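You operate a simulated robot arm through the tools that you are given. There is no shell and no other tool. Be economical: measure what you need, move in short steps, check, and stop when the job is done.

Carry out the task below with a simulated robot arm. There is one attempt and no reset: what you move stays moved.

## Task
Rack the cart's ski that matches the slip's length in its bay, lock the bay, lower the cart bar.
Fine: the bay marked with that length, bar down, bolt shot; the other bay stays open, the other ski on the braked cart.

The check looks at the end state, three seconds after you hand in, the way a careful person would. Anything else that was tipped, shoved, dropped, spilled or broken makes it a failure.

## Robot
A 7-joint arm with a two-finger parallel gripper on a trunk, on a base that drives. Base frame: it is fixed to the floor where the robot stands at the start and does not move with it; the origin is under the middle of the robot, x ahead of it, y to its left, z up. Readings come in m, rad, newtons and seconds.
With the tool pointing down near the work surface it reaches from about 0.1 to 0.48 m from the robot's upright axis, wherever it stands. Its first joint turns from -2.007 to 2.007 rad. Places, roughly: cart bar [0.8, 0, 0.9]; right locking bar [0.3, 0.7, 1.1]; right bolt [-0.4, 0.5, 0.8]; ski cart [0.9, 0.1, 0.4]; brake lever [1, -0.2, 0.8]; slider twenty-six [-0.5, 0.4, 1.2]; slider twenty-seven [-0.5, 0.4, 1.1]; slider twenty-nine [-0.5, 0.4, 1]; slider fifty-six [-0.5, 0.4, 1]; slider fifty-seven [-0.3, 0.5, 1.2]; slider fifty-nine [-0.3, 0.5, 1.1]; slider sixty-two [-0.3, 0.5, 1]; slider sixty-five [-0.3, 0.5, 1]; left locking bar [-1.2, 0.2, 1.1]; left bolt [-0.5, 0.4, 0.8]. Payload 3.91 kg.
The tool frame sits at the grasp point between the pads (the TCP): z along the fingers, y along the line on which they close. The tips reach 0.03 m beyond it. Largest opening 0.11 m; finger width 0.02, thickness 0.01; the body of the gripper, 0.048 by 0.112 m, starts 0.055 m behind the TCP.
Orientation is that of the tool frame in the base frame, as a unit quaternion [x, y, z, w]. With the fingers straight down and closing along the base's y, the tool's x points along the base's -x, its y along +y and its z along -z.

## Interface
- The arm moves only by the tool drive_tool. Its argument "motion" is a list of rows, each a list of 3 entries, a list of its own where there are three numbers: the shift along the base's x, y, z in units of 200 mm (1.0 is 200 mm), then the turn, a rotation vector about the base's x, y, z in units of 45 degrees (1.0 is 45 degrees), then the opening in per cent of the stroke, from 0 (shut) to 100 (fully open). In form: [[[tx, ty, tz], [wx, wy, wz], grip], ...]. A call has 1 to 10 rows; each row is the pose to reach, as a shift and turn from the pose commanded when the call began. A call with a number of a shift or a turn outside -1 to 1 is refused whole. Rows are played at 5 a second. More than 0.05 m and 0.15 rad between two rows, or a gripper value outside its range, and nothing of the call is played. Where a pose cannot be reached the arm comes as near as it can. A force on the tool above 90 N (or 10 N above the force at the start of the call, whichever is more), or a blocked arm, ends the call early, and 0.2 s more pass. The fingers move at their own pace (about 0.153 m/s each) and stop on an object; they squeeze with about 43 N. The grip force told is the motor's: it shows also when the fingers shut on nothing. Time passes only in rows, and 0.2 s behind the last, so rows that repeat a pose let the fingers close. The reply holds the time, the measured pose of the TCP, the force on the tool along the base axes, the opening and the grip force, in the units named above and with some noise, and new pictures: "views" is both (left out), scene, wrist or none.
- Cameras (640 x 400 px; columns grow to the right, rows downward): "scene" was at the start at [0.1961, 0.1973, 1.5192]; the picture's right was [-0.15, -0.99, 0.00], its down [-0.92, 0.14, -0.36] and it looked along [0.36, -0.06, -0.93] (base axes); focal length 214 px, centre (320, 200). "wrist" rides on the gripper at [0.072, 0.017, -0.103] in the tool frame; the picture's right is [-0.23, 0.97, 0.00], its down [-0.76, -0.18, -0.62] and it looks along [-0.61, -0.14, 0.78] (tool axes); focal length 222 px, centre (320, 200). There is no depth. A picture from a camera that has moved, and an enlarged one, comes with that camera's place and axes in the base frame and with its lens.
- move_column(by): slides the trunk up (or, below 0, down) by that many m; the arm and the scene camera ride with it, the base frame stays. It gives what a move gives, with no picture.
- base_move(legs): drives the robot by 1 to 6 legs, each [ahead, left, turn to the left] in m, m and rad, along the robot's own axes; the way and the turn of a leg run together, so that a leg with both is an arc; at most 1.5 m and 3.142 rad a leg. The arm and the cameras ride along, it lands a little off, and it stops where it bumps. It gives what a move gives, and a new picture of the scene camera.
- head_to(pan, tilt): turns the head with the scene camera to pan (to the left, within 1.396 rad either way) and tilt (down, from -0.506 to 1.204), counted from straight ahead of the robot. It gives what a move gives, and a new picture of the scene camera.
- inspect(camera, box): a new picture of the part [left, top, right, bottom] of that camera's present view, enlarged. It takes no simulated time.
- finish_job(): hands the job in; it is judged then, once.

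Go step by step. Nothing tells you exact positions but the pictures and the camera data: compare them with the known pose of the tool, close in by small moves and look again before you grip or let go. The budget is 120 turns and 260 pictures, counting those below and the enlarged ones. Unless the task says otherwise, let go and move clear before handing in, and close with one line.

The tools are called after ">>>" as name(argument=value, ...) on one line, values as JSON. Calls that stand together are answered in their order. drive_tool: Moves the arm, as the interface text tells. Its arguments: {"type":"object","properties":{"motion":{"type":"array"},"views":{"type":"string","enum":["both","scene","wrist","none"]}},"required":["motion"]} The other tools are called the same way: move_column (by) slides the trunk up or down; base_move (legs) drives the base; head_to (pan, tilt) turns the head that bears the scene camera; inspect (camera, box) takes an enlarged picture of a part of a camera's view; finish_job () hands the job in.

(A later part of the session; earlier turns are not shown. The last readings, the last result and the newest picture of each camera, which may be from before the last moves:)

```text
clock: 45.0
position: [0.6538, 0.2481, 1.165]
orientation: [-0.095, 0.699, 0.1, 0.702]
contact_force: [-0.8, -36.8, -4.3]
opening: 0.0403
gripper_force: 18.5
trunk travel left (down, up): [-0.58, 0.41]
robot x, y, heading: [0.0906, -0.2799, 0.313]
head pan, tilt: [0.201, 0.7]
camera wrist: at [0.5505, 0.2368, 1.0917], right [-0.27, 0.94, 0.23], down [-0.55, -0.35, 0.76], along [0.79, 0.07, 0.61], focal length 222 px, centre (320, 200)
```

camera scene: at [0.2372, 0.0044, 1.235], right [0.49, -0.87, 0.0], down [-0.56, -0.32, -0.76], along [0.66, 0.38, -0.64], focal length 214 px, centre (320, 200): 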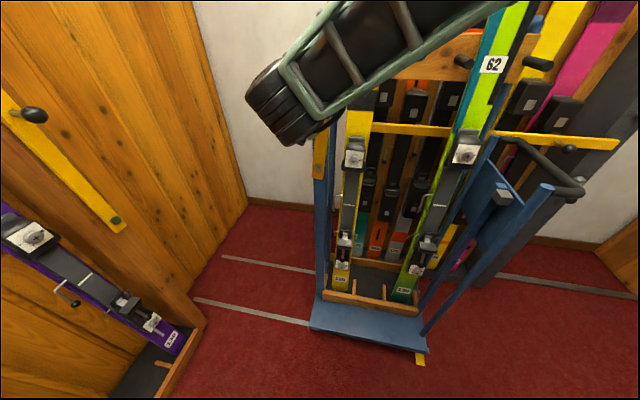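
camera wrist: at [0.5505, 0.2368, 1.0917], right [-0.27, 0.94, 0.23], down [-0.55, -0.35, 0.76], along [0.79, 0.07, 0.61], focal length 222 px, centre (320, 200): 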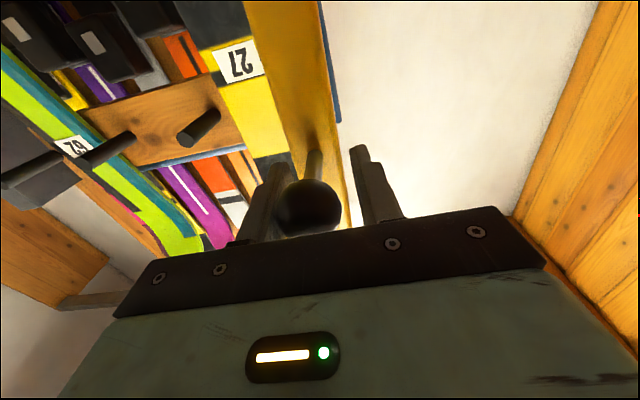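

It has hit its stop. I'll relax, open and back straight out.

>>> drive_tool(motion=[[[0.01, -0.06, 0], [0, 0, 0], 40], [[0.01, -0.06, 0], [0, 0, 0], 70], [[0.01, -0.06, 0], [0, 0, 0], 100], [[-0.14, -0.11, 0], [0, 0, 0], 100], [[-0.33, -0.17, 0], [0, 0, 0], 100], [[-0.5, -0.23, 0], [0, 0, 0], 100]], views="both")

```text
clock: 46.5
position: [0.5474, 0.207, 1.1622]
orientation: [-0.098, 0.699, 0.103, 0.701]
contact_force: [0.6, -0.3, 0.5]
opening: 0.1099
gripper_force: 0.0
trunk travel left (down, up): [-0.58, 0.41]
robot x, y, heading: [0.0959, -0.2768, 0.314]
head pan, tilt: [0.201, 0.7]
camera scene: at [0.2364, 0.0043, 1.2351], right [0.49, -0.87, 0.0], down [-0.56, -0.32, -0.76], along [0.67, 0.38, -0.64], focal length 214 px, centre (320, 200)
camera wrist: at [0.4441, 0.1945, 1.0901], right [-0.27, 0.93, 0.23], down [-0.55, -0.35, 0.76], along [0.79, 0.08, 0.61], focal length 222 px, centre (320, 200)
```

scene: 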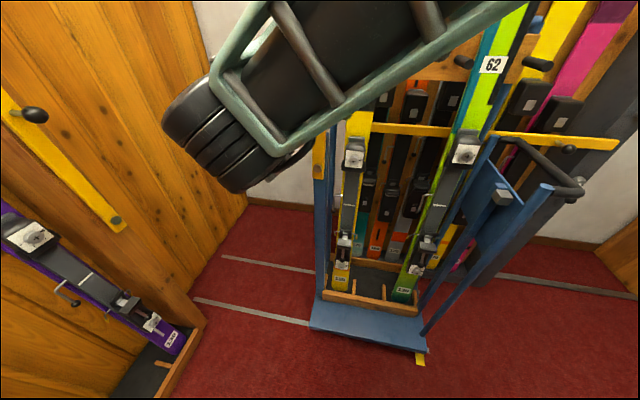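
wrist: 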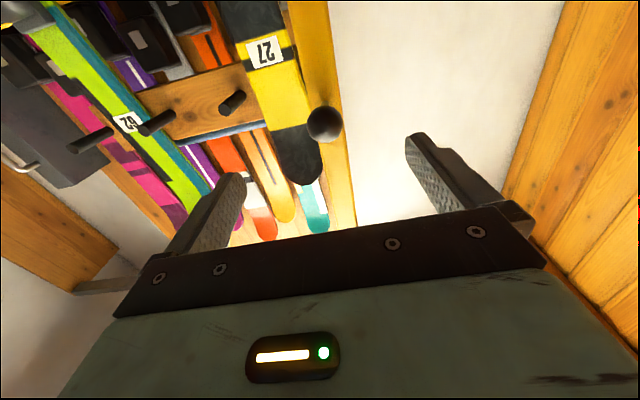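

The bar stays up. Now for the green ski: I'll shift the arm right to line up with it and raise the trunk, so as to grip above the rail at z≈1.25.

>>> drive_tool(motion=[[[0.07, -0.22, 0], [0, 0, 0], 100], [[0.14, -0.44, 0], [0, 0, 0], 100], [[0.21, -0.66, 0], [0, 0, 0], 100], [[0.28, -0.88, 0], [0, 0, 0], 100], [[0.31, -0.98, 0], [0, 0, 0], 100]], views="none")

>>> drive_tool(motion=[[[0.07, -0.22, 0], [0, 0, 0], 100], [[0.14, -0.44, 0], [0, 0, 0], 100], [[0.21, -0.66, 0], [0, 0, 0], 100], [[0.27, -0.82, 0], [0, 0, 0], 100]], views="none")

>>> move_column(by=0.1)

>>> head_to(pan=0.0, tilt=0.4)

>>> drive_tool(motion=[[[0, 0, 0], [0, 0, 0], 100]], views="wrist")

```text
clock: 47.6
position: [0.6118, 0.013, 1.1667]
orientation: [-0.098, 0.699, 0.102, 0.701]
contact_force: [-0.3, 0.2, 0.2]
opening: 0.1098
gripper_force: 0.1
trunk travel left (down, up): [-0.58, 0.41]
robot x, y, heading: [0.0924, -0.2763, 0.316]
head pan, tilt: [0.201, 0.7]
```

```text
clock: 48.6
position: [0.6916, -0.1202, 1.189]
orientation: [-0.098, 0.699, 0.102, 0.701]
contact_force: [-0.2, 0.0, -0.5]
opening: 0.11
gripper_force: 0.0
out of reach, approached as far as the arm can: row 2, 3, 4
trunk travel left (down, up): [-0.58, 0.41]
robot x, y, heading: [0.096, -0.2812, 0.319]
head pan, tilt: [0.201, 0.7]
```

```text
clock: 50.0
position: [0.6921, -0.1195, 1.2896]
orientation: [-0.099, 0.699, 0.104, 0.701]
contact_force: [-0.1, 0.3, 0.0]
opening: 0.11
gripper_force: 0.1
trunk travel left (down, up): [-0.68, 0.31]
robot x, y, heading: [0.0923, -0.2799, 0.315]
head pan, tilt: [0.201, 0.7]
```

```text
clock: 50.8
position: [0.6918, -0.1201, 1.2895]
orientation: [-0.098, 0.699, 0.103, 0.701]
contact_force: [0.4, -1.1, -0.1]
opening: 0.1098
gripper_force: 0.1
trunk travel left (down, up): [-0.68, 0.31]
robot x, y, heading: [0.0894, -0.2772, 0.309]
head pan, tilt: [0.0, 0.4]
camera scene: at [0.2503, -0.0089, 1.362], right [0.31, -0.95, 0.0], down [-0.37, -0.12, -0.92], along [0.88, 0.29, -0.39], focal length 214 px, centre (320, 200)
```

scene: 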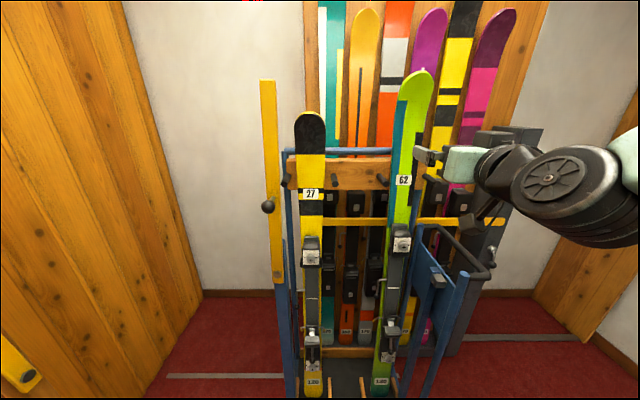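

```text
clock: 51.2
position: [0.6928, -0.121, 1.289]
orientation: [-0.099, 0.699, 0.104, 0.701]
contact_force: [0.4, -0.3, 0.1]
opening: 0.1101
gripper_force: 0.1
trunk travel left (down, up): [-0.68, 0.31]
robot x, y, heading: [0.0958, -0.2722, 0.318]
head pan, tilt: [0.0, 0.4]
camera wrist: at [0.589, -0.1329, 1.2169], right [-0.28, 0.93, 0.23], down [-0.55, -0.35, 0.76], along [0.79, 0.08, 0.61], focal length 222 px, centre (320, 200)
```

wrist: 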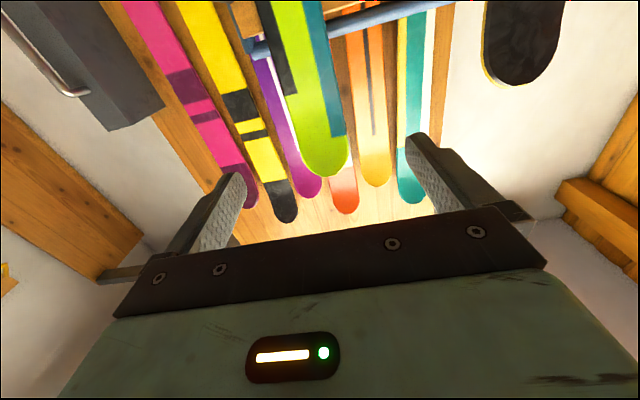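

The ski is nearly aligned with the gripper. I'll grip it lower, between rail and binding (z≈1.07), so it will clear the bay's header later. Lowering the trunk.

>>> move_column(by=-0.22)

>>> drive_tool(motion=[[[0.05, 0, 0], [0, 0, 0], 100]], views="both")

```text
clock: 53.5
position: [0.693, -0.1218, 1.0702]
orientation: [-0.097, 0.699, 0.102, 0.701]
contact_force: [-0.2, 0.6, 0.2]
opening: 0.1102
gripper_force: 0.0
trunk travel left (down, up): [-0.46, 0.53]
robot x, y, heading: [0.0914, -0.277, 0.315]
head pan, tilt: [0.0, 0.4]
```

```text
clock: 53.9
position: [0.7029, -0.1194, 1.0697]
orientation: [-0.099, 0.699, 0.104, 0.7]
contact_force: [0.3, -0.2, 0.7]
opening: 0.1098
gripper_force: 0.0
trunk travel left (down, up): [-0.46, 0.53]
robot x, y, heading: [0.0904, -0.2758, 0.317]
head pan, tilt: [0.0, 0.4]
camera scene: at [0.2502, -0.0089, 1.1421], right [0.31, -0.95, 0.0], down [-0.37, -0.12, -0.92], along [0.88, 0.29, -0.39], focal length 214 px, centre (320, 200)
camera wrist: at [0.5989, -0.1324, 0.9963], right [-0.28, 0.93, 0.23], down [-0.55, -0.35, 0.76], along [0.79, 0.08, 0.61], focal length 222 px, centre (320, 200)
```

scene: 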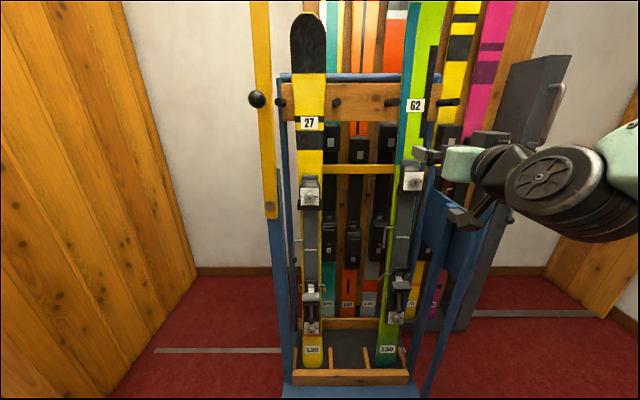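
wrist: 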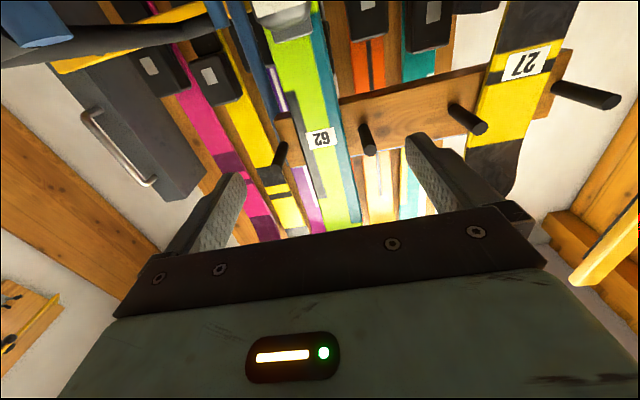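

The ski is about 2 cm right of the gripper's axis and 23 cm ahead. Driving the base forward 0.1 and right 0.03, then re-measuring.

>>> base_move(legs=[[0.1, -0.03, 0]])

>>> drive_tool(motion=[[[0.0, 0, 0], [0, 0, 0], 100]], views="wrist")

```text
clock: 55.1
position: [0.8068, -0.1146, 1.0695]
orientation: [-0.1, 0.699, 0.105, 0.7]
contact_force: [-0.1, -0.8, 0.1]
opening: 0.11
gripper_force: 0.1
trunk travel left (down, up): [-0.46, 0.53]
robot x, y, heading: [0.1985, -0.2743, 0.317]
head pan, tilt: [0.0, 0.4]
camera scene: at [0.3543, -0.0052, 1.142], right [0.31, -0.95, 0.0], down [-0.37, -0.12, -0.92], along [0.87, 0.29, -0.39], focal length 214 px, centre (320, 200)
```

scene: 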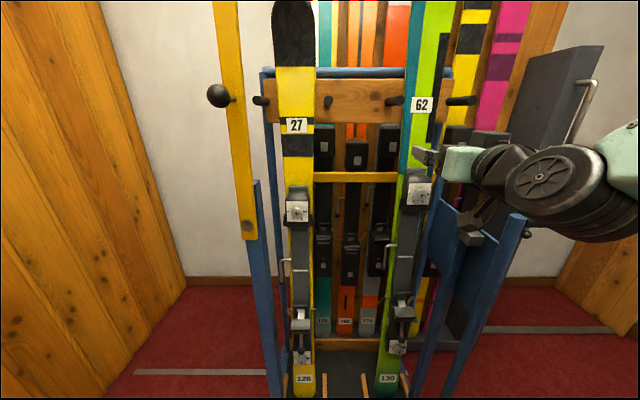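

```text
clock: 55.5
position: [0.8064, -0.1151, 1.0685]
orientation: [-0.1, 0.699, 0.104, 0.7]
contact_force: [0.6, 0.0, -0.7]
opening: 0.11
gripper_force: 0.1
trunk travel left (down, up): [-0.46, 0.53]
robot x, y, heading: [0.1963, -0.2731, 0.317]
head pan, tilt: [0.0, 0.4]
camera wrist: at [0.7034, -0.1271, 0.9963], right [-0.28, 0.93, 0.23], down [-0.55, -0.35, 0.76], along [0.79, 0.08, 0.61], focal length 222 px, centre (320, 200)
```

wrist: 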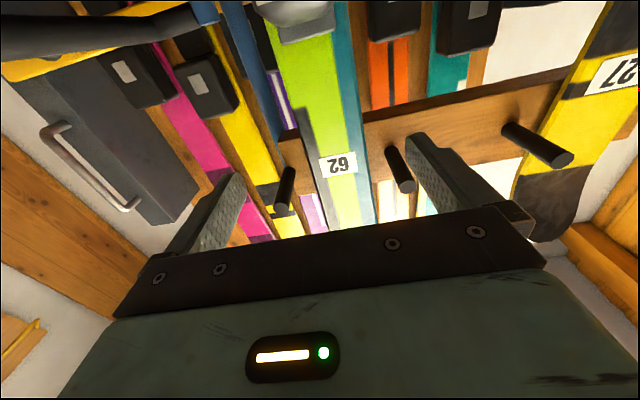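

Now aligned. I'll advance 9 cm and check.

>>> drive_tool(motion=[[[0.14, 0.045, 0], [0, 0, 0], 100], [[0.29, 0.09, 0], [0, 0, 0], 100], [[0.43, 0.13, 0], [0, 0, 0], 100]], views="both")

```text
clock: 56.3
position: [0.8913, -0.088, 1.0705]
orientation: [-0.1, 0.699, 0.106, 0.701]
contact_force: [0.7, 0.6, -0.8]
opening: 0.11
gripper_force: 0.0
trunk travel left (down, up): [-0.46, 0.53]
robot x, y, heading: [0.1947, -0.276, 0.315]
head pan, tilt: [0.0, 0.4]
camera scene: at [0.3541, -0.0052, 1.1421], right [0.31, -0.95, 0.0], down [-0.37, -0.12, -0.92], along [0.87, 0.29, -0.39], focal length 214 px, centre (320, 200)
camera wrist: at [0.7879, -0.1018, 0.9971], right [-0.28, 0.93, 0.23], down [-0.55, -0.35, 0.76], along [0.79, 0.08, 0.61], focal length 222 px, centre (320, 200)
```

scene: 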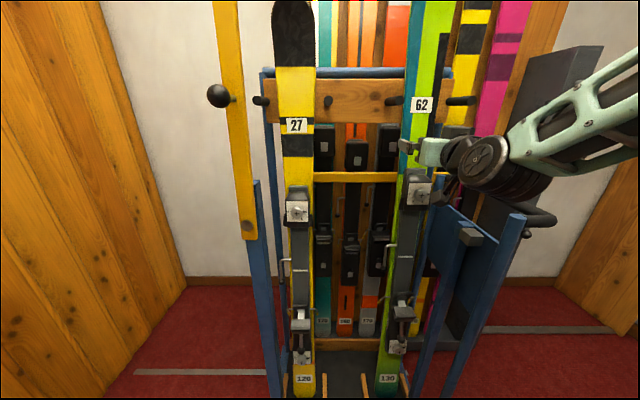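
wrist: 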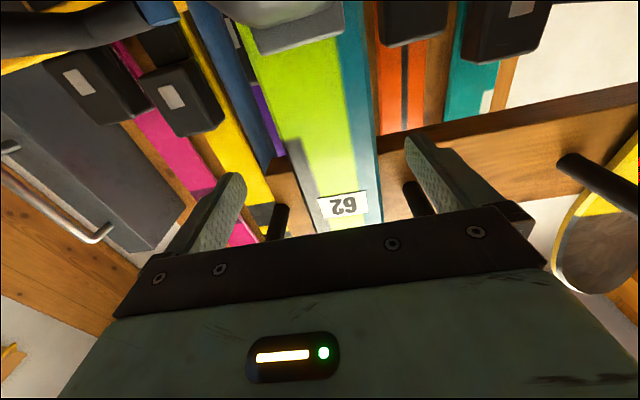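

>>> drive_tool(motion=[[[0.0, 0.0, 0.06], [0, 0, 0], 100], [[0.1, 0.03, 0.06], [0, 0, 0], 100], [[0.19, 0.06, 0.06], [0, 0, 0], 100]], views="both")

>>> inspect(camera="scene", box=[360, 60, 560, 230])

```text
clock: 57.1
position: [0.9299, -0.0772, 1.0809]
orientation: [-0.101, 0.699, 0.104, 0.7]
contact_force: [-0.1, -0.5, 0.6]
opening: 0.1098
gripper_force: 0.1
trunk travel left (down, up): [-0.46, 0.53]
robot x, y, heading: [0.1948, -0.2729, 0.317]
head pan, tilt: [0.0, 0.4]
camera scene: at [0.3542, -0.0052, 1.1421], right [0.31, -0.95, 0.0], down [-0.37, -0.12, -0.92], along [0.87, 0.29, -0.39], focal length 214 px, centre (320, 200)
camera wrist: at [0.8279, -0.0898, 1.0088], right [-0.28, 0.93, 0.23], down [-0.55, -0.35, 0.76], along [0.79, 0.08, 0.61], focal length 222 px, centre (320, 200)
```

scene: 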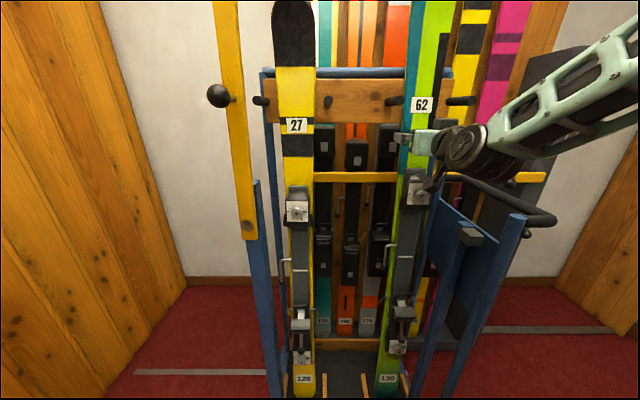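
wrist: 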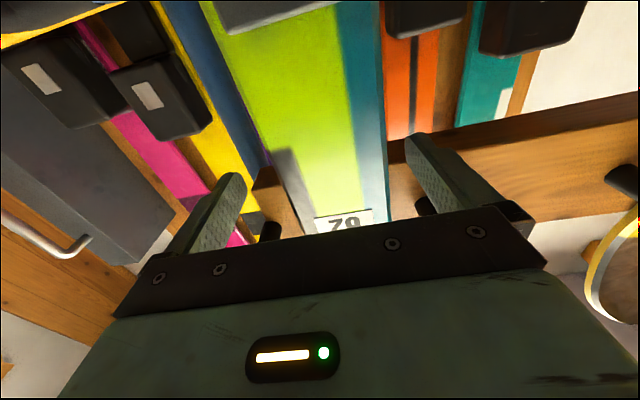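

```text
2.35 times, centred on (460, 145) of scene
camera zoom: at [0.3542, -0.0052, 1.1421], right [0.31, -0.95, 0.0], down [-0.37, -0.12, -0.92], along [0.87, 0.29, -0.39], focal length 505 px, centre (-9, 329)
```

zoom: 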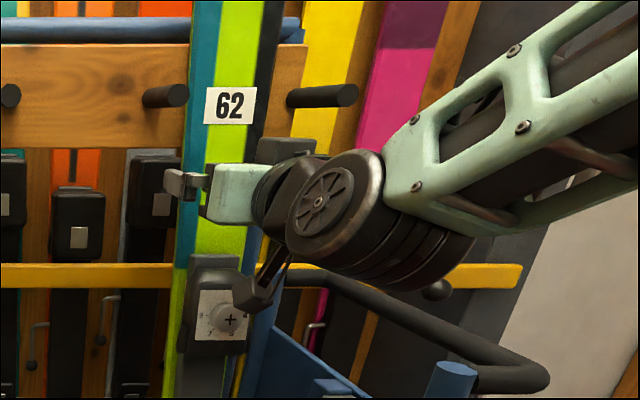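

The fingers straddle the ski; the camera bracket is close to the binding, so I'll raise 2 cm, go 1 cm deeper and close.

>>> drive_tool(motion=[[[0.0, 0.0, 0.1], [0, 0, 0], 100], [[0.045, 0.014, 0.1], [0, 0, 0], 100], [[0.045, 0.014, 0.1], [0, 0, 0], 70], [[0.045, 0.014, 0.1], [0, 0, 0], 40], [[0.045, 0.014, 0.1], [0, 0, 0], 40]], views="both")

```text
clock: 58.3
position: [0.9409, -0.073, 1.102]
orientation: [-0.099, 0.698, 0.105, 0.701]
contact_force: [0.4, 1.3, 4.2]
opening: 0.0846
gripper_force: 42.7
trunk travel left (down, up): [-0.46, 0.53]
robot x, y, heading: [0.1985, -0.2754, 0.321]
head pan, tilt: [0.0, 0.4]
camera scene: at [0.3542, -0.0051, 1.1421], right [0.31, -0.95, 0.0], down [-0.37, -0.12, -0.92], along [0.87, 0.29, -0.39], focal length 214 px, centre (320, 200)
camera wrist: at [0.837, -0.0864, 1.0289], right [-0.28, 0.93, 0.23], down [-0.55, -0.35, 0.76], along [0.79, 0.08, 0.61], focal length 222 px, centre (320, 200)
```

scene: 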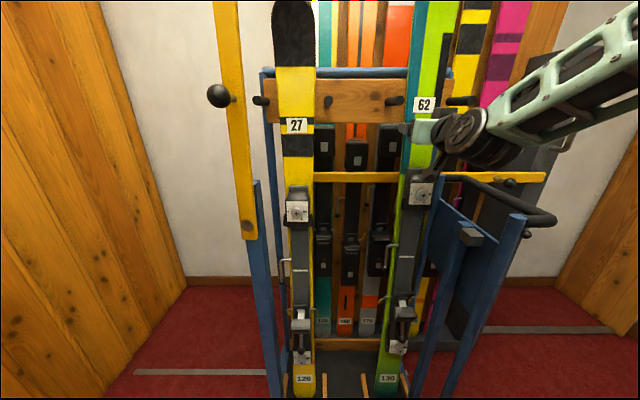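
wrist: 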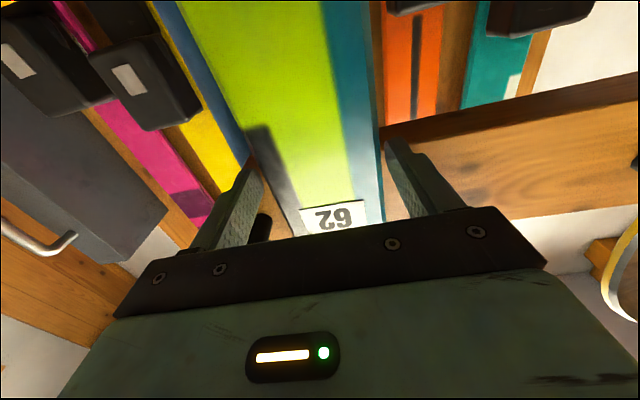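

Gripped (opening 0.085 m). I'll tip the top out to roughly vertical first.

>>> drive_tool(motion=[[[-0.1, -0.033, 0.02], [0, 0, 0], 40], [[-0.2, -0.066, 0.04], [0, 0, 0], 40], [[-0.3, -0.1, 0.05], [0, 0, 0], 40], [[-0.38, -0.125, 0.05], [0, 0, 0], 40]], views="scene")

```text
clock: 59.3
position: [0.8644, -0.0995, 1.1104]
orientation: [-0.099, 0.7, 0.105, 0.7]
contact_force: [-0.2, 0.1, -12.9]
opening: 0.0848
gripper_force: 42.7
trunk travel left (down, up): [-0.46, 0.53]
robot x, y, heading: [0.1923, -0.2746, 0.318]
head pan, tilt: [0.0, 0.4]
camera scene: at [0.3547, -0.005, 1.1418], right [0.31, -0.95, 0.0], down [-0.37, -0.12, -0.92], along [0.87, 0.29, -0.39], focal length 214 px, centre (320, 200)
```

scene: 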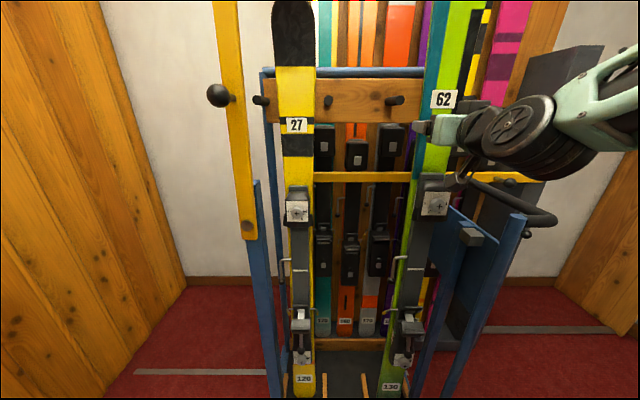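

The ski's weight is on the gripper (~13 N). Lifting 0.15 m with the trunk.

>>> move_column(by=0.15)

>>> head_to(pan=0.0, tilt=0.75)

```text
clock: 61.0
position: [0.8648, -0.0989, 1.2617]
orientation: [-0.1, 0.699, 0.104, 0.7]
contact_force: [-0.3, -0.7, -13.2]
opening: 0.0843
gripper_force: 43.8
trunk travel left (down, up): [-0.61, 0.38]
robot x, y, heading: [0.1981, -0.2723, 0.318]
head pan, tilt: [0.0, 0.4]
```

```text
clock: 61.9
position: [0.8644, -0.0991, 1.261]
orientation: [-0.1, 0.699, 0.105, 0.7]
contact_force: [-1.1, 0.0, -12.7]
opening: 0.0845
gripper_force: 43.4
trunk travel left (down, up): [-0.61, 0.38]
robot x, y, heading: [0.1983, -0.2745, 0.315]
head pan, tilt: [0.0, 0.75]
camera scene: at [0.3455, -0.0081, 1.2609], right [0.31, -0.95, 0.0], down [-0.65, -0.21, -0.73], along [0.69, 0.23, -0.68], focal length 214 px, centre (320, 200)
```

scene: 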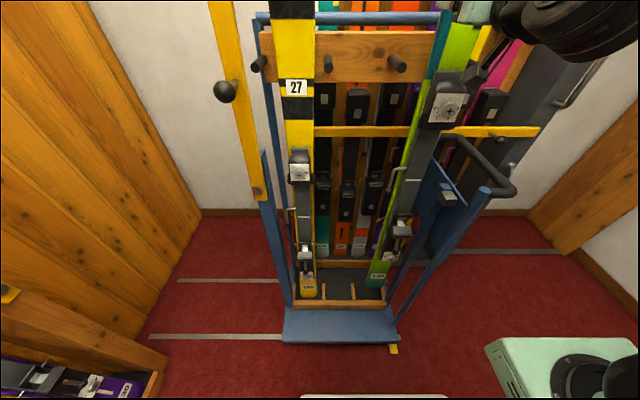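

The ski hangs free and its tail is above the tray. Backing the base straight out, watching the tail.

>>> base_move(legs=[[-0.36, 0, 0]])

```text
clock: 64.2
position: [0.5207, -0.2129, 1.2613]
orientation: [-0.101, 0.699, 0.105, 0.7]
contact_force: [-0.2, 0.1, -11.9]
opening: 0.0849
gripper_force: 43.0
trunk travel left (down, up): [-0.61, 0.38]
robot x, y, heading: [-0.1469, -0.3898, 0.318]
head pan, tilt: [0.0, 0.75]
camera scene: at [0.0012, -0.1222, 1.2608], right [0.32, -0.95, 0.0], down [-0.65, -0.21, -0.73], along [0.69, 0.23, -0.68], focal length 214 px, centre (320, 200)
```

scene: 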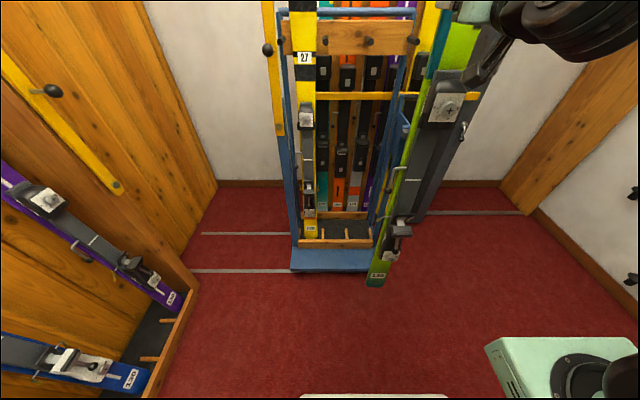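

Clean extraction; the cart did not move. Now turning left to face the right bay.

>>> base_move(legs=[[0, 0, 0.6], [0, 0, 0.655]])

>>> head_to(pan=0.0, tilt=0.45)

```text
clock: 68.1
position: [-0.135, 0.3004, 1.2607]
orientation: [-0.501, 0.498, 0.506, 0.495]
contact_force: [-0.1, 0.3, -12.7]
opening: 0.0846
gripper_force: 43.3
trunk travel left (down, up): [-0.61, 0.38]
robot x, y, heading: [-0.1468, -0.3909, 1.617]
head pan, tilt: [0.0, 0.75]
camera scene: at [-0.3629, -0.1717, 1.2608], right [1.0, 0.04, 0.0], down [0.03, -0.68, -0.73], along [-0.03, 0.73, -0.68], focal length 214 px, centre (320, 200)
```

scene: 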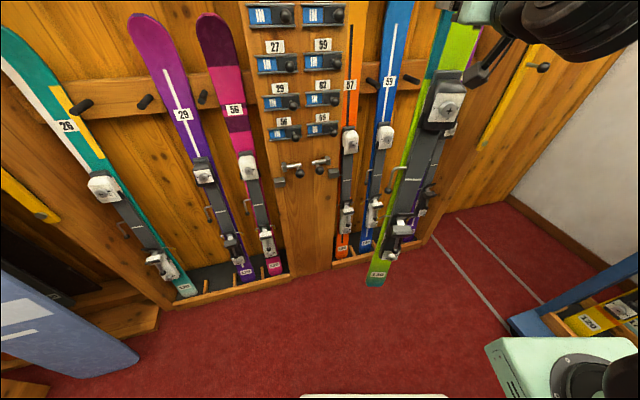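

```text
clock: 68.9
position: [-0.1349, 0.3021, 1.2614]
orientation: [-0.502, 0.498, 0.505, 0.495]
contact_force: [-0.3, 0.9, -12.4]
opening: 0.0849
gripper_force: 43.6
trunk travel left (down, up): [-0.61, 0.38]
robot x, y, heading: [-0.1471, -0.3905, 1.618]
head pan, tilt: [0.0, 0.45]
camera scene: at [-0.3633, -0.1627, 1.2872], right [1.0, 0.04, 0.0], down [0.02, -0.44, -0.9], along [-0.04, 0.9, -0.44], focal length 214 px, centre (320, 200)
```

scene: 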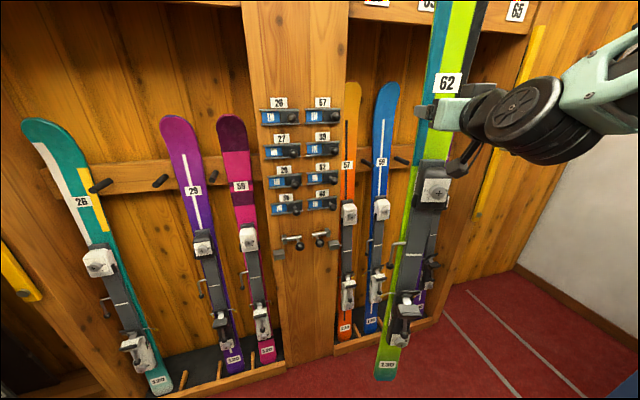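

The rack is angled by about 0.3 rad. Slot 62's tray spot should be near (0.03,0.67), with the ski leaning about 9°. I'll turn to face the bay squarely, then slide right to slot 62.

>>> base_move(legs=[[0, 0, 0.287], [0.05, -0.46, 0]])

>>> head_to(pan=-0.1, tilt=0.6)

>>> drive_tool(motion=[[[0, 0, 0], [0, 0, 0], 40]], views="wrist")

```text
clock: 72.6
position: [0.0844, 0.4727, 1.2608]
orientation: [-0.569, 0.419, 0.573, 0.416]
contact_force: [-0.2, -0.3, -13.4]
opening: 0.0848
gripper_force: 43.0
trunk travel left (down, up): [-0.61, 0.38]
robot x, y, heading: [0.2688, -0.1882, 1.905]
head pan, tilt: [0.0, 0.45]
camera scene: at [-0.0017, -0.0366, 1.2873], right [0.94, 0.33, 0.0], down [0.14, -0.41, -0.9], along [-0.3, 0.85, -0.44], focal length 214 px, centre (320, 200)
```

scene: 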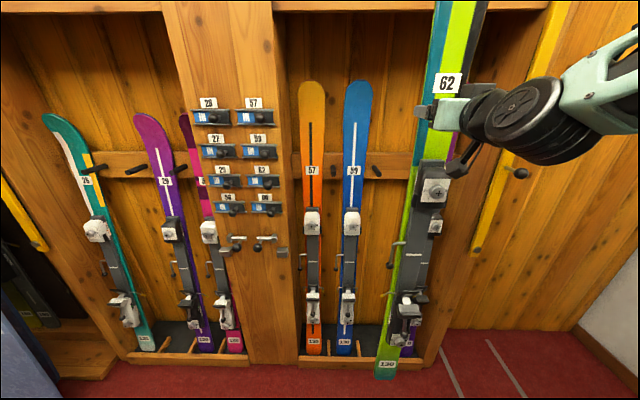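

```text
clock: 73.3
position: [0.0838, 0.4737, 1.26]
orientation: [-0.569, 0.42, 0.571, 0.416]
contact_force: [0.3, -0.1, -12.4]
opening: 0.0847
gripper_force: 42.9
trunk travel left (down, up): [-0.61, 0.38]
robot x, y, heading: [0.269, -0.1876, 1.906]
head pan, tilt: [-0.099, 0.6]
camera scene: at [0.0079, -0.0375, 1.2738], right [0.97, 0.24, 0.0], down [0.13, -0.55, -0.83], along [-0.19, 0.8, -0.56], focal length 214 px, centre (320, 200)
```

scene: 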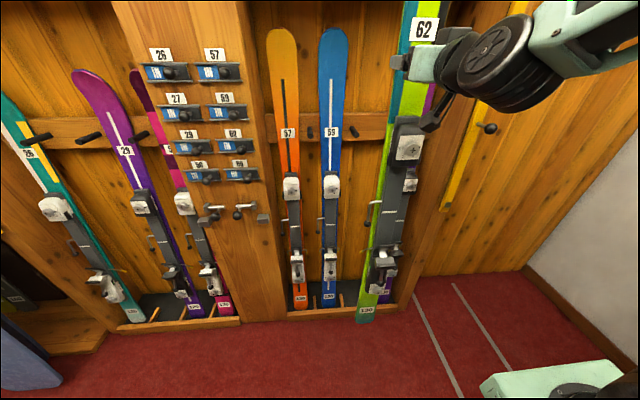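

```text
clock: 73.7
position: [0.0827, 0.4735, 1.2604]
orientation: [-0.569, 0.419, 0.572, 0.416]
contact_force: [0.9, -1.0, -12.6]
opening: 0.0848
gripper_force: 43.0
trunk travel left (down, up): [-0.61, 0.38]
robot x, y, heading: [0.2727, -0.1913, 1.906]
head pan, tilt: [-0.099, 0.6]
camera wrist: at [0.099, 0.3692, 1.188], right [-0.93, -0.29, 0.23], down [0.36, -0.54, 0.76], along [-0.1, 0.79, 0.61], focal length 222 px, centre (320, 200)
```

wrist: 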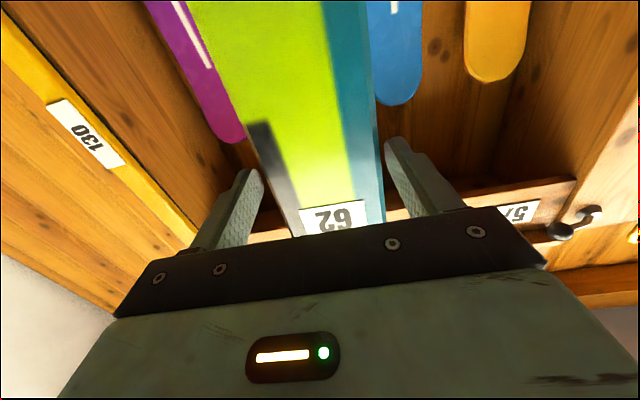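

Facing the bay squarely. The ski should go about 1.5 cm to the right. I'll pitch the tool nose-up about 6° so the tail leads in under the header, lower to just above the lip, and then move in.

>>> drive_tool(motion=[[[0, 0, 0], [0.064, 0.02, 0], 40], [[0, 0, 0], [0.128, 0.04, 0], 40]], views="none")

>>> move_column(by=-0.175)

>>> head_to(pan=-0.2, tilt=0.7)

>>> inspect(camera="scene", box=[240, 180, 460, 340])

```text
clock: 74.3
position: [0.084, 0.4733, 1.2596]
orientation: [-0.539, 0.397, 0.601, 0.437]
contact_force: [0.2, -1.1, -13.1]
opening: 0.0848
gripper_force: 43.2
trunk travel left (down, up): [-0.61, 0.38]
robot x, y, heading: [0.2717, -0.191, 1.912]
head pan, tilt: [-0.099, 0.6]
```

```text
clock: 76.3
position: [0.084, 0.4731, 1.0849]
orientation: [-0.538, 0.397, 0.601, 0.438]
contact_force: [0.6, -0.1, -12.2]
opening: 0.0846
gripper_force: 43.2
trunk travel left (down, up): [-0.435, 0.555]
robot x, y, heading: [0.27, -0.1882, 1.904]
head pan, tilt: [-0.099, 0.6]
```

```text
clock: 76.9
position: [0.0836, 0.4722, 1.0848]
orientation: [-0.539, 0.396, 0.601, 0.437]
contact_force: [0.0, 0.1, -12.8]
opening: 0.0847
gripper_force: 43.1
trunk travel left (down, up): [-0.435, 0.555]
robot x, y, heading: [0.2706, -0.1932, 1.913]
head pan, tilt: [-0.201, 0.7]
camera scene: at [0.0171, -0.0393, 1.0901], right [0.99, 0.14, 0.0], down [0.09, -0.64, -0.76], along [-0.1, 0.76, -0.64], focal length 214 px, centre (320, 200)
```

scene: 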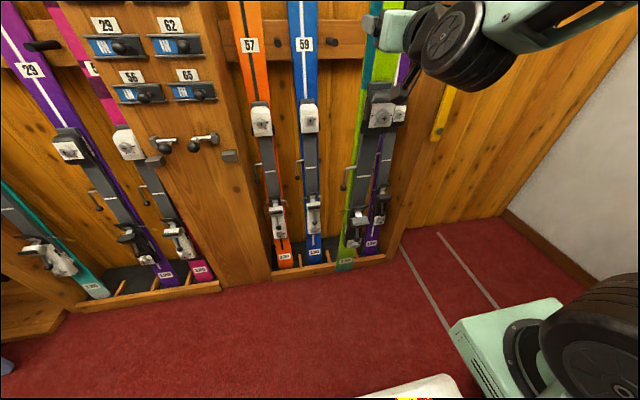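

```text
2.50 times, centred on (350, 260) of scene
camera zoom: at [0.0171, -0.0393, 1.0901], right [0.99, 0.14, 0.0], down [0.09, -0.64, -0.76], along [-0.1, 0.76, -0.64], focal length 536 px, centre (245, 50)
```

zoom: 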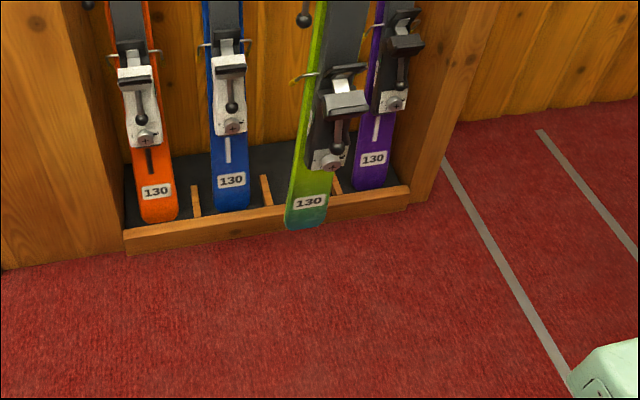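

The tail sits just before the lip and needs about 3.5 cm to the right and 13 cm in. Driving the base.

>>> base_move(legs=[[0, -0.035, 0], [0.12, 0, 0]])

>>> inspect(camera="scene", box=[240, 180, 460, 340])

```text
clock: 78.6
position: [0.0744, 0.5978, 1.0848]
orientation: [-0.539, 0.396, 0.602, 0.437]
contact_force: [0.3, -0.5, -12.6]
opening: 0.0848
gripper_force: 43.3
trunk travel left (down, up): [-0.435, 0.555]
robot x, y, heading: [0.2655, -0.0637, 1.912]
head pan, tilt: [-0.201, 0.7]
camera scene: at [0.011, 0.0852, 1.0901], right [0.99, 0.14, 0.0], down [0.09, -0.64, -0.76], along [-0.11, 0.76, -0.64], focal length 214 px, centre (320, 200)
```

scene: 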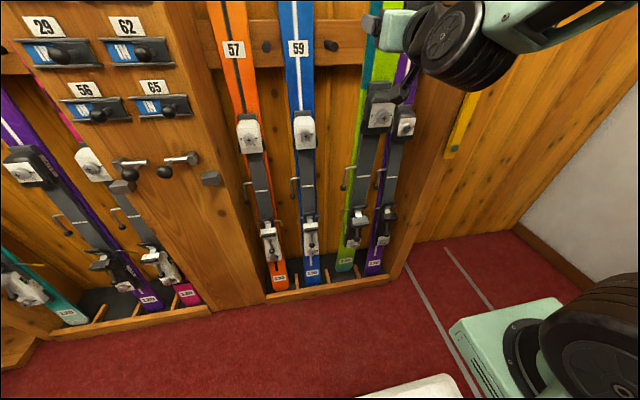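

```text
2.50 times, centred on (350, 260) of scene
camera zoom: at [0.011, 0.0852, 1.0901], right [0.99, 0.14, 0.0], down [0.09, -0.64, -0.76], along [-0.11, 0.76, -0.64], focal length 536 px, centre (245, 50)
```

zoom: 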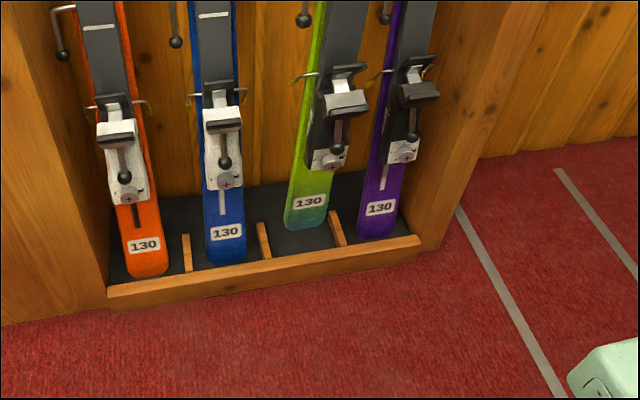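

The tail is over the slot, between the dividers and behind the lip. Lowering most of the way with the trunk, then gently with the arm.

>>> move_column(by=-0.06)

>>> inspect(camera="scene", box=[240, 140, 460, 300])

```text
clock: 79.6
position: [0.0755, 0.597, 1.0256]
orientation: [-0.54, 0.396, 0.601, 0.436]
contact_force: [0.3, 0.2, -13.4]
opening: 0.0847
gripper_force: 42.5
trunk travel left (down, up): [-0.375, 0.615]
robot x, y, heading: [0.2682, -0.0645, 1.91]
head pan, tilt: [-0.201, 0.7]
```

```text
2.50 times, centred on (350, 220) of scene
camera zoom: at [0.011, 0.0852, 1.0301], right [0.99, 0.14, 0.0], down [0.09, -0.64, -0.76], along [-0.11, 0.76, -0.64], focal length 536 px, centre (245, 150)
```

zoom: 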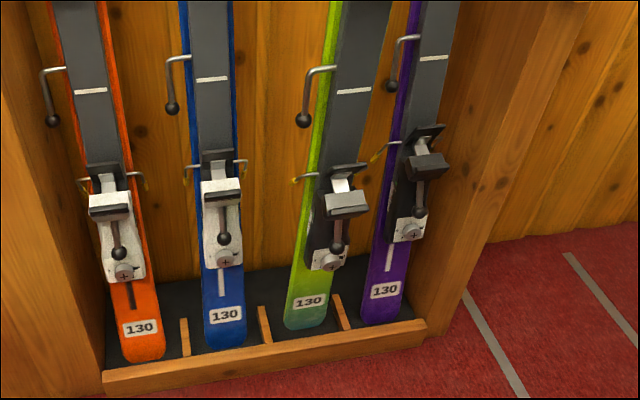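

>>> drive_tool(motion=[[[0, 0, -0.05], [0, 0, 0], 40], [[0, 0, -0.1], [0, 0, 0], 40], [[0, 0, -0.15], [0, 0, 0], 40]], views="none")

>>> drive_tool(motion=[[[0, 0, -0.03], [0, 0, 0], 40], [[0, 0, -0.06], [0, 0, 0], 40]], views="none")

>>> inspect(camera="scene", box=[240, 140, 460, 300])

```text
clock: 80.4
position: [0.0761, 0.5965, 0.9948]
orientation: [-0.539, 0.395, 0.603, 0.436]
contact_force: [-1.0, 0.4, -13.3]
opening: 0.0846
gripper_force: 43.2
trunk travel left (down, up): [-0.375, 0.615]
robot x, y, heading: [0.2661, -0.0668, 1.914]
head pan, tilt: [-0.201, 0.7]
```

```text
clock: 81.0
position: [0.0728, 0.5972, 0.9833]
orientation: [-0.54, 0.395, 0.602, 0.436]
contact_force: [0.5, -1.0, -9.2]
opening: 0.0848
gripper_force: 42.6
trunk travel left (down, up): [-0.375, 0.615]
robot x, y, heading: [0.2682, -0.0665, 1.914]
head pan, tilt: [-0.201, 0.7]
```

```text
2.50 times, centred on (350, 220) of scene
camera zoom: at [0.011, 0.0851, 1.0302], right [0.99, 0.14, 0.0], down [0.09, -0.64, -0.76], along [-0.11, 0.76, -0.64], focal length 536 px, centre (245, 150)
```

zoom: 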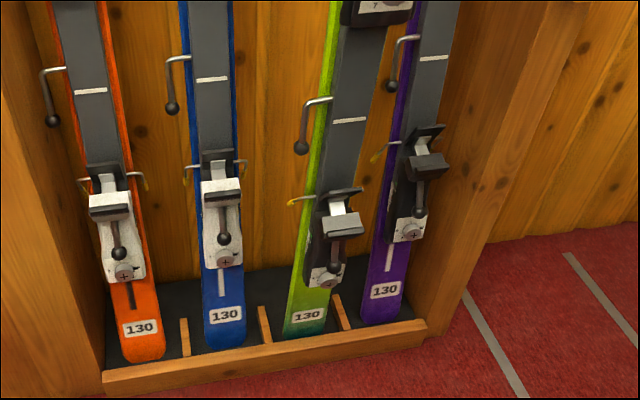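

The tail is touching the tray mat. Now I swing the top inward about the tail, rotating the tool with it.

>>> drive_tool(motion=[[[-0.036, 0.116, 0.01], [-0.032, -0.01, 0], 40], [[-0.072, 0.231, 0.018], [-0.064, -0.02, 0], 40], [[-0.109, 0.347, 0.022], [-0.096, -0.03, 0], 40], [[-0.145, 0.463, 0.024], [-0.128, -0.04, 0], 40]], views="scene")

>>> inspect(camera="scene", box=[240, 140, 460, 300])

```text
clock: 82.0
position: [0.0455, 0.6909, 0.9881]
orientation: [-0.57, 0.419, 0.572, 0.415]
contact_force: [0.7, 0.3, -12.1]
opening: 0.085
gripper_force: 42.8
trunk travel left (down, up): [-0.375, 0.615]
robot x, y, heading: [0.2647, -0.0616, 1.917]
head pan, tilt: [-0.201, 0.7]
camera scene: at [0.011, 0.0851, 1.0301], right [0.99, 0.14, 0.0], down [0.09, -0.64, -0.76], along [-0.11, 0.76, -0.64], focal length 214 px, centre (320, 200)
```

scene: 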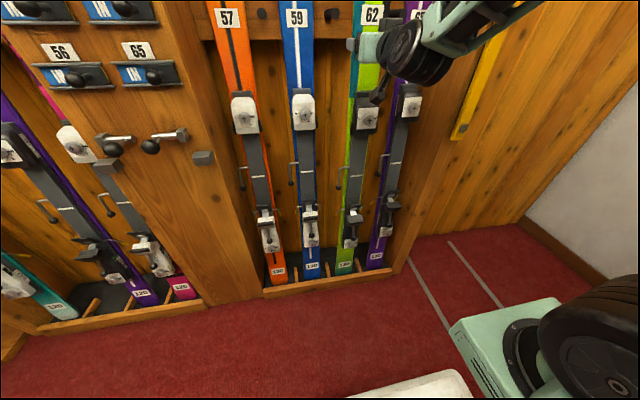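

```text
2.50 times, centred on (350, 220) of scene
camera zoom: at [0.011, 0.0851, 1.0301], right [0.99, 0.14, 0.0], down [0.09, -0.64, -0.76], along [-0.11, 0.76, -0.64], focal length 536 px, centre (245, 150)
```

zoom: 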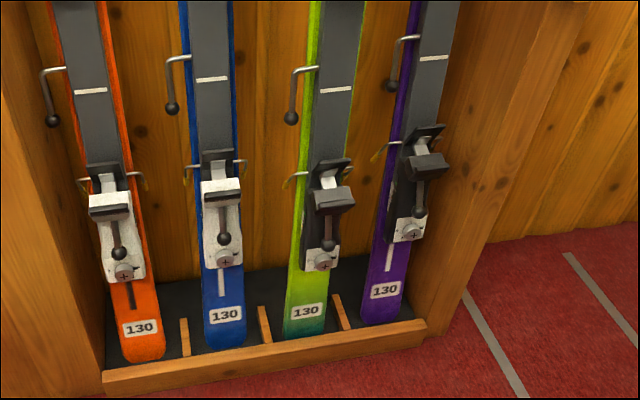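

Still aligned. I'll press 6 mm lower so the tail stays planted, then bring the base 8 cm forward for reach.

>>> drive_tool(motion=[[[0, 0, -0.03], [0, 0, 0], 40]], views="none")

>>> base_move(legs=[[0.08, 0, 0]])

>>> inspect(camera="scene", box=[240, 160, 460, 320])

```text
clock: 82.4
position: [0.0454, 0.691, 0.9859]
orientation: [-0.567, 0.416, 0.576, 0.416]
contact_force: [-0.7, -1.5, 11.0]
opening: 0.0846
gripper_force: 43.5
trunk travel left (down, up): [-0.375, 0.615]
robot x, y, heading: [0.2631, -0.0655, 1.912]
head pan, tilt: [-0.201, 0.7]
```

```text
clock: 83.5
position: [0.0186, 0.7666, 0.9797]
orientation: [-0.572, 0.418, 0.572, 0.414]
contact_force: [-0.1, -0.1, -8.3]
opening: 0.0847
gripper_force: 43.1
trunk travel left (down, up): [-0.375, 0.615]
robot x, y, heading: [0.2371, 0.0117, 1.914]
head pan, tilt: [-0.201, 0.7]
camera scene: at [-0.016, 0.1613, 1.0299], right [0.99, 0.14, 0.0], down [0.09, -0.64, -0.76], along [-0.11, 0.76, -0.64], focal length 214 px, centre (320, 200)
```

scene: 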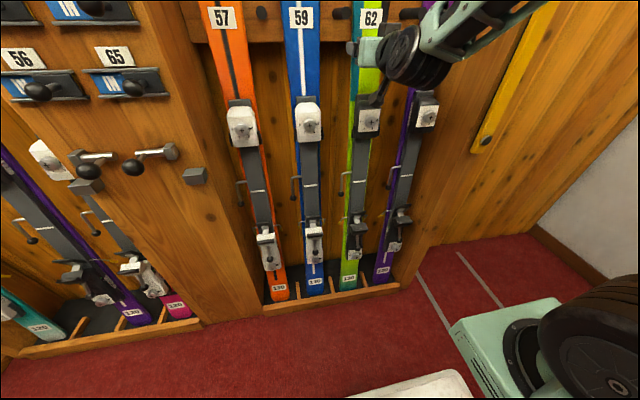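

```text
2.50 times, centred on (350, 240) of scene
camera zoom: at [-0.016, 0.1613, 1.0299], right [0.99, 0.14, 0.0], down [0.09, -0.64, -0.76], along [-0.11, 0.76, -0.64], focal length 536 px, centre (245, 100)
```

zoom: 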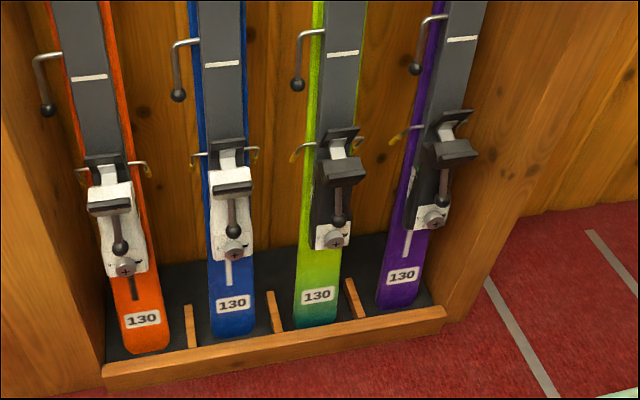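

>>> drive_tool(motion=[[[-0.015, 0.048, -0.005], [-0.025, -0.008, 0], 40], [[-0.03, 0.095, -0.01], [-0.05, -0.016, 0], 40], [[-0.045, 0.143, -0.015], [-0.073, -0.023, 0], 40], [[-0.06, 0.19, -0.02], [-0.1, -0.031, 0], 40]], views="both")

```text
clock: 84.5
position: [0.0068, 0.8046, 0.9782]
orientation: [0.594, -0.434, -0.549, -0.396]
contact_force: [4.1, -34.0, 3.1]
opening: 0.0844
gripper_force: 43.2
trunk travel left (down, up): [-0.375, 0.615]
robot x, y, heading: [0.2366, 0.0096, 1.915]
head pan, tilt: [-0.201, 0.7]
camera scene: at [-0.0159, 0.1597, 1.0305], right [0.99, 0.14, 0.0], down [0.09, -0.64, -0.77], along [-0.11, 0.76, -0.64], focal length 214 px, centre (320, 200)
camera wrist: at [0.0246, 0.695, 0.9153], right [-0.93, -0.28, 0.23], down [0.35, -0.47, 0.81], along [-0.12, 0.83, 0.54], focal length 222 px, centre (320, 200)
```

scene: 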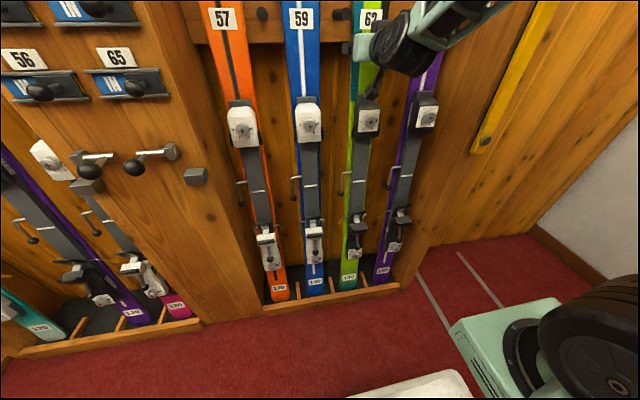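
wrist: 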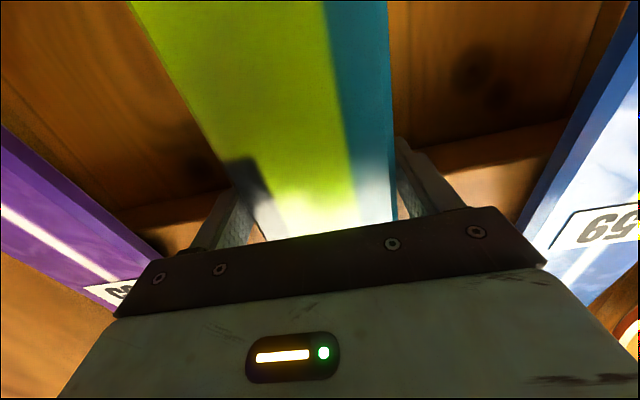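

The ski is against the rail (34 N). I'll ease off slightly, open, and back straight out.

>>> drive_tool(motion=[[[0.005, -0.02, 0], [0, 0, 0], 40], [[0.005, -0.02, 0], [0, 0, 0], 85], [[0.005, -0.02, 0], [0, 0, 0], 98], [[0.005, -0.02, 0], [0, 0, 0], 98]], views="both")

```text
clock: 85.5
position: [0.0099, 0.8014, 0.9778]
orientation: [0.594, -0.436, -0.548, -0.396]
contact_force: [-0.3, 0.8, 0.3]
opening: 0.1078
gripper_force: 0.0
trunk travel left (down, up): [-0.375, 0.615]
robot x, y, heading: [0.2387, 0.0112, 1.914]
head pan, tilt: [-0.201, 0.7]
camera scene: at [-0.0159, 0.1611, 1.0302], right [0.99, 0.14, 0.0], down [0.09, -0.64, -0.76], along [-0.11, 0.76, -0.64], focal length 214 px, centre (320, 200)
camera wrist: at [0.0266, 0.6924, 0.9142], right [-0.93, -0.28, 0.23], down [0.34, -0.47, 0.81], along [-0.12, 0.84, 0.54], focal length 222 px, centre (320, 200)
```

scene: 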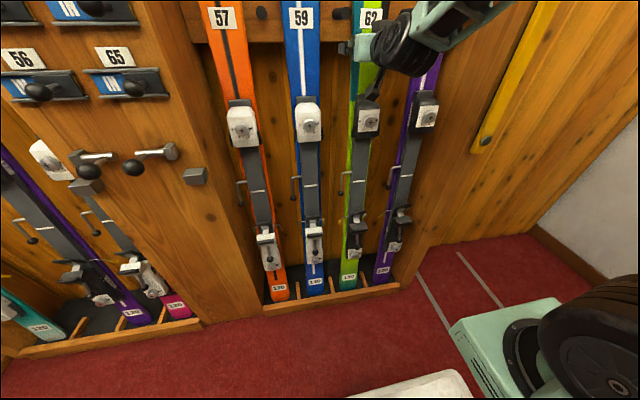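
wrist: 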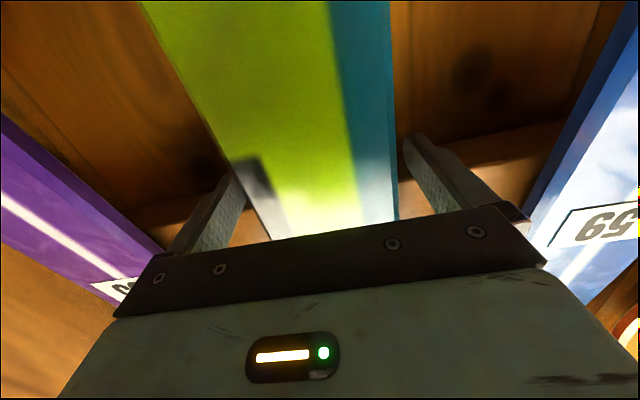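

Released with no force change. Backing out along the tool axis.

>>> drive_tool(motion=[[[0.038, -0.118, 0.011], [0, 0, 0], 98], [[0.077, -0.237, 0.022], [0, 0, 0], 98], [[0.13, -0.4, 0.036], [0, 0, 0], 98], [[0.19, -0.58, 0.053], [0, 0, 0], 98], [[0.25, -0.77, 0.07], [0, 0, 0], 98]], views="none")

>>> base_move(legs=[[-0.15, 0, 0]])

>>> head_to(pan=-0.2, tilt=0.35)

```text
clock: 86.7
position: [0.0578, 0.6465, 0.993]
orientation: [0.595, -0.435, -0.548, -0.396]
contact_force: [-0.1, -0.4, -0.1]
opening: 0.1082
gripper_force: 0.0
trunk travel left (down, up): [-0.375, 0.615]
robot x, y, heading: [0.2368, 0.0123, 1.915]
head pan, tilt: [-0.201, 0.7]
```

```text
clock: 88.1
position: [0.1078, 0.5064, 0.9917]
orientation: [0.594, -0.436, -0.548, -0.397]
contact_force: [0.7, -0.6, -0.2]
opening: 0.1077
gripper_force: 0.1
trunk travel left (down, up): [-0.375, 0.615]
robot x, y, heading: [0.2862, -0.1297, 1.91]
head pan, tilt: [-0.201, 0.7]
camera scene: at [0.0333, 0.0223, 1.0302], right [0.99, 0.14, 0.0], down [0.09, -0.64, -0.76], along [-0.11, 0.76, -0.64], focal length 214 px, centre (320, 200)
```

scene: 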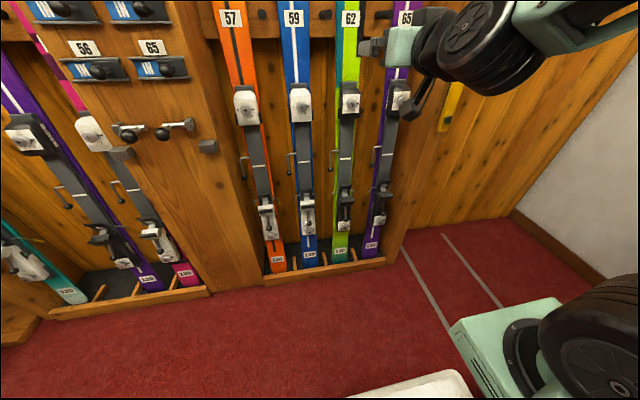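

```text
clock: 88.9
position: [0.107, 0.5074, 0.9914]
orientation: [0.594, -0.436, -0.548, -0.397]
contact_force: [0.3, 0.4, 1.5]
opening: 0.1079
gripper_force: 0.1
trunk travel left (down, up): [-0.375, 0.615]
robot x, y, heading: [0.2858, -0.1301, 1.91]
head pan, tilt: [-0.201, 0.351]
camera scene: at [0.0321, 0.0304, 1.0615], right [0.99, 0.14, 0.0], down [0.05, -0.34, -0.94], along [-0.13, 0.93, -0.34], focal length 214 px, centre (320, 200)
```

scene: 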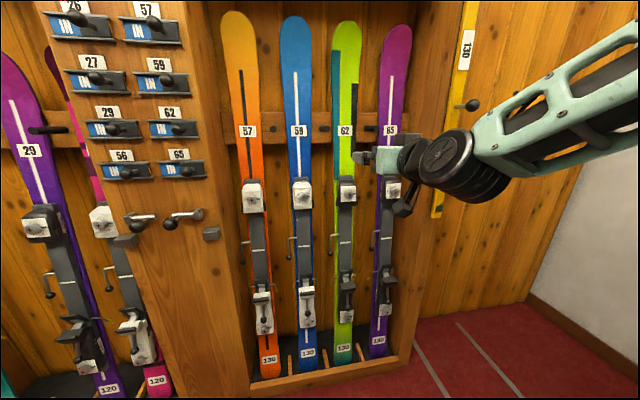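

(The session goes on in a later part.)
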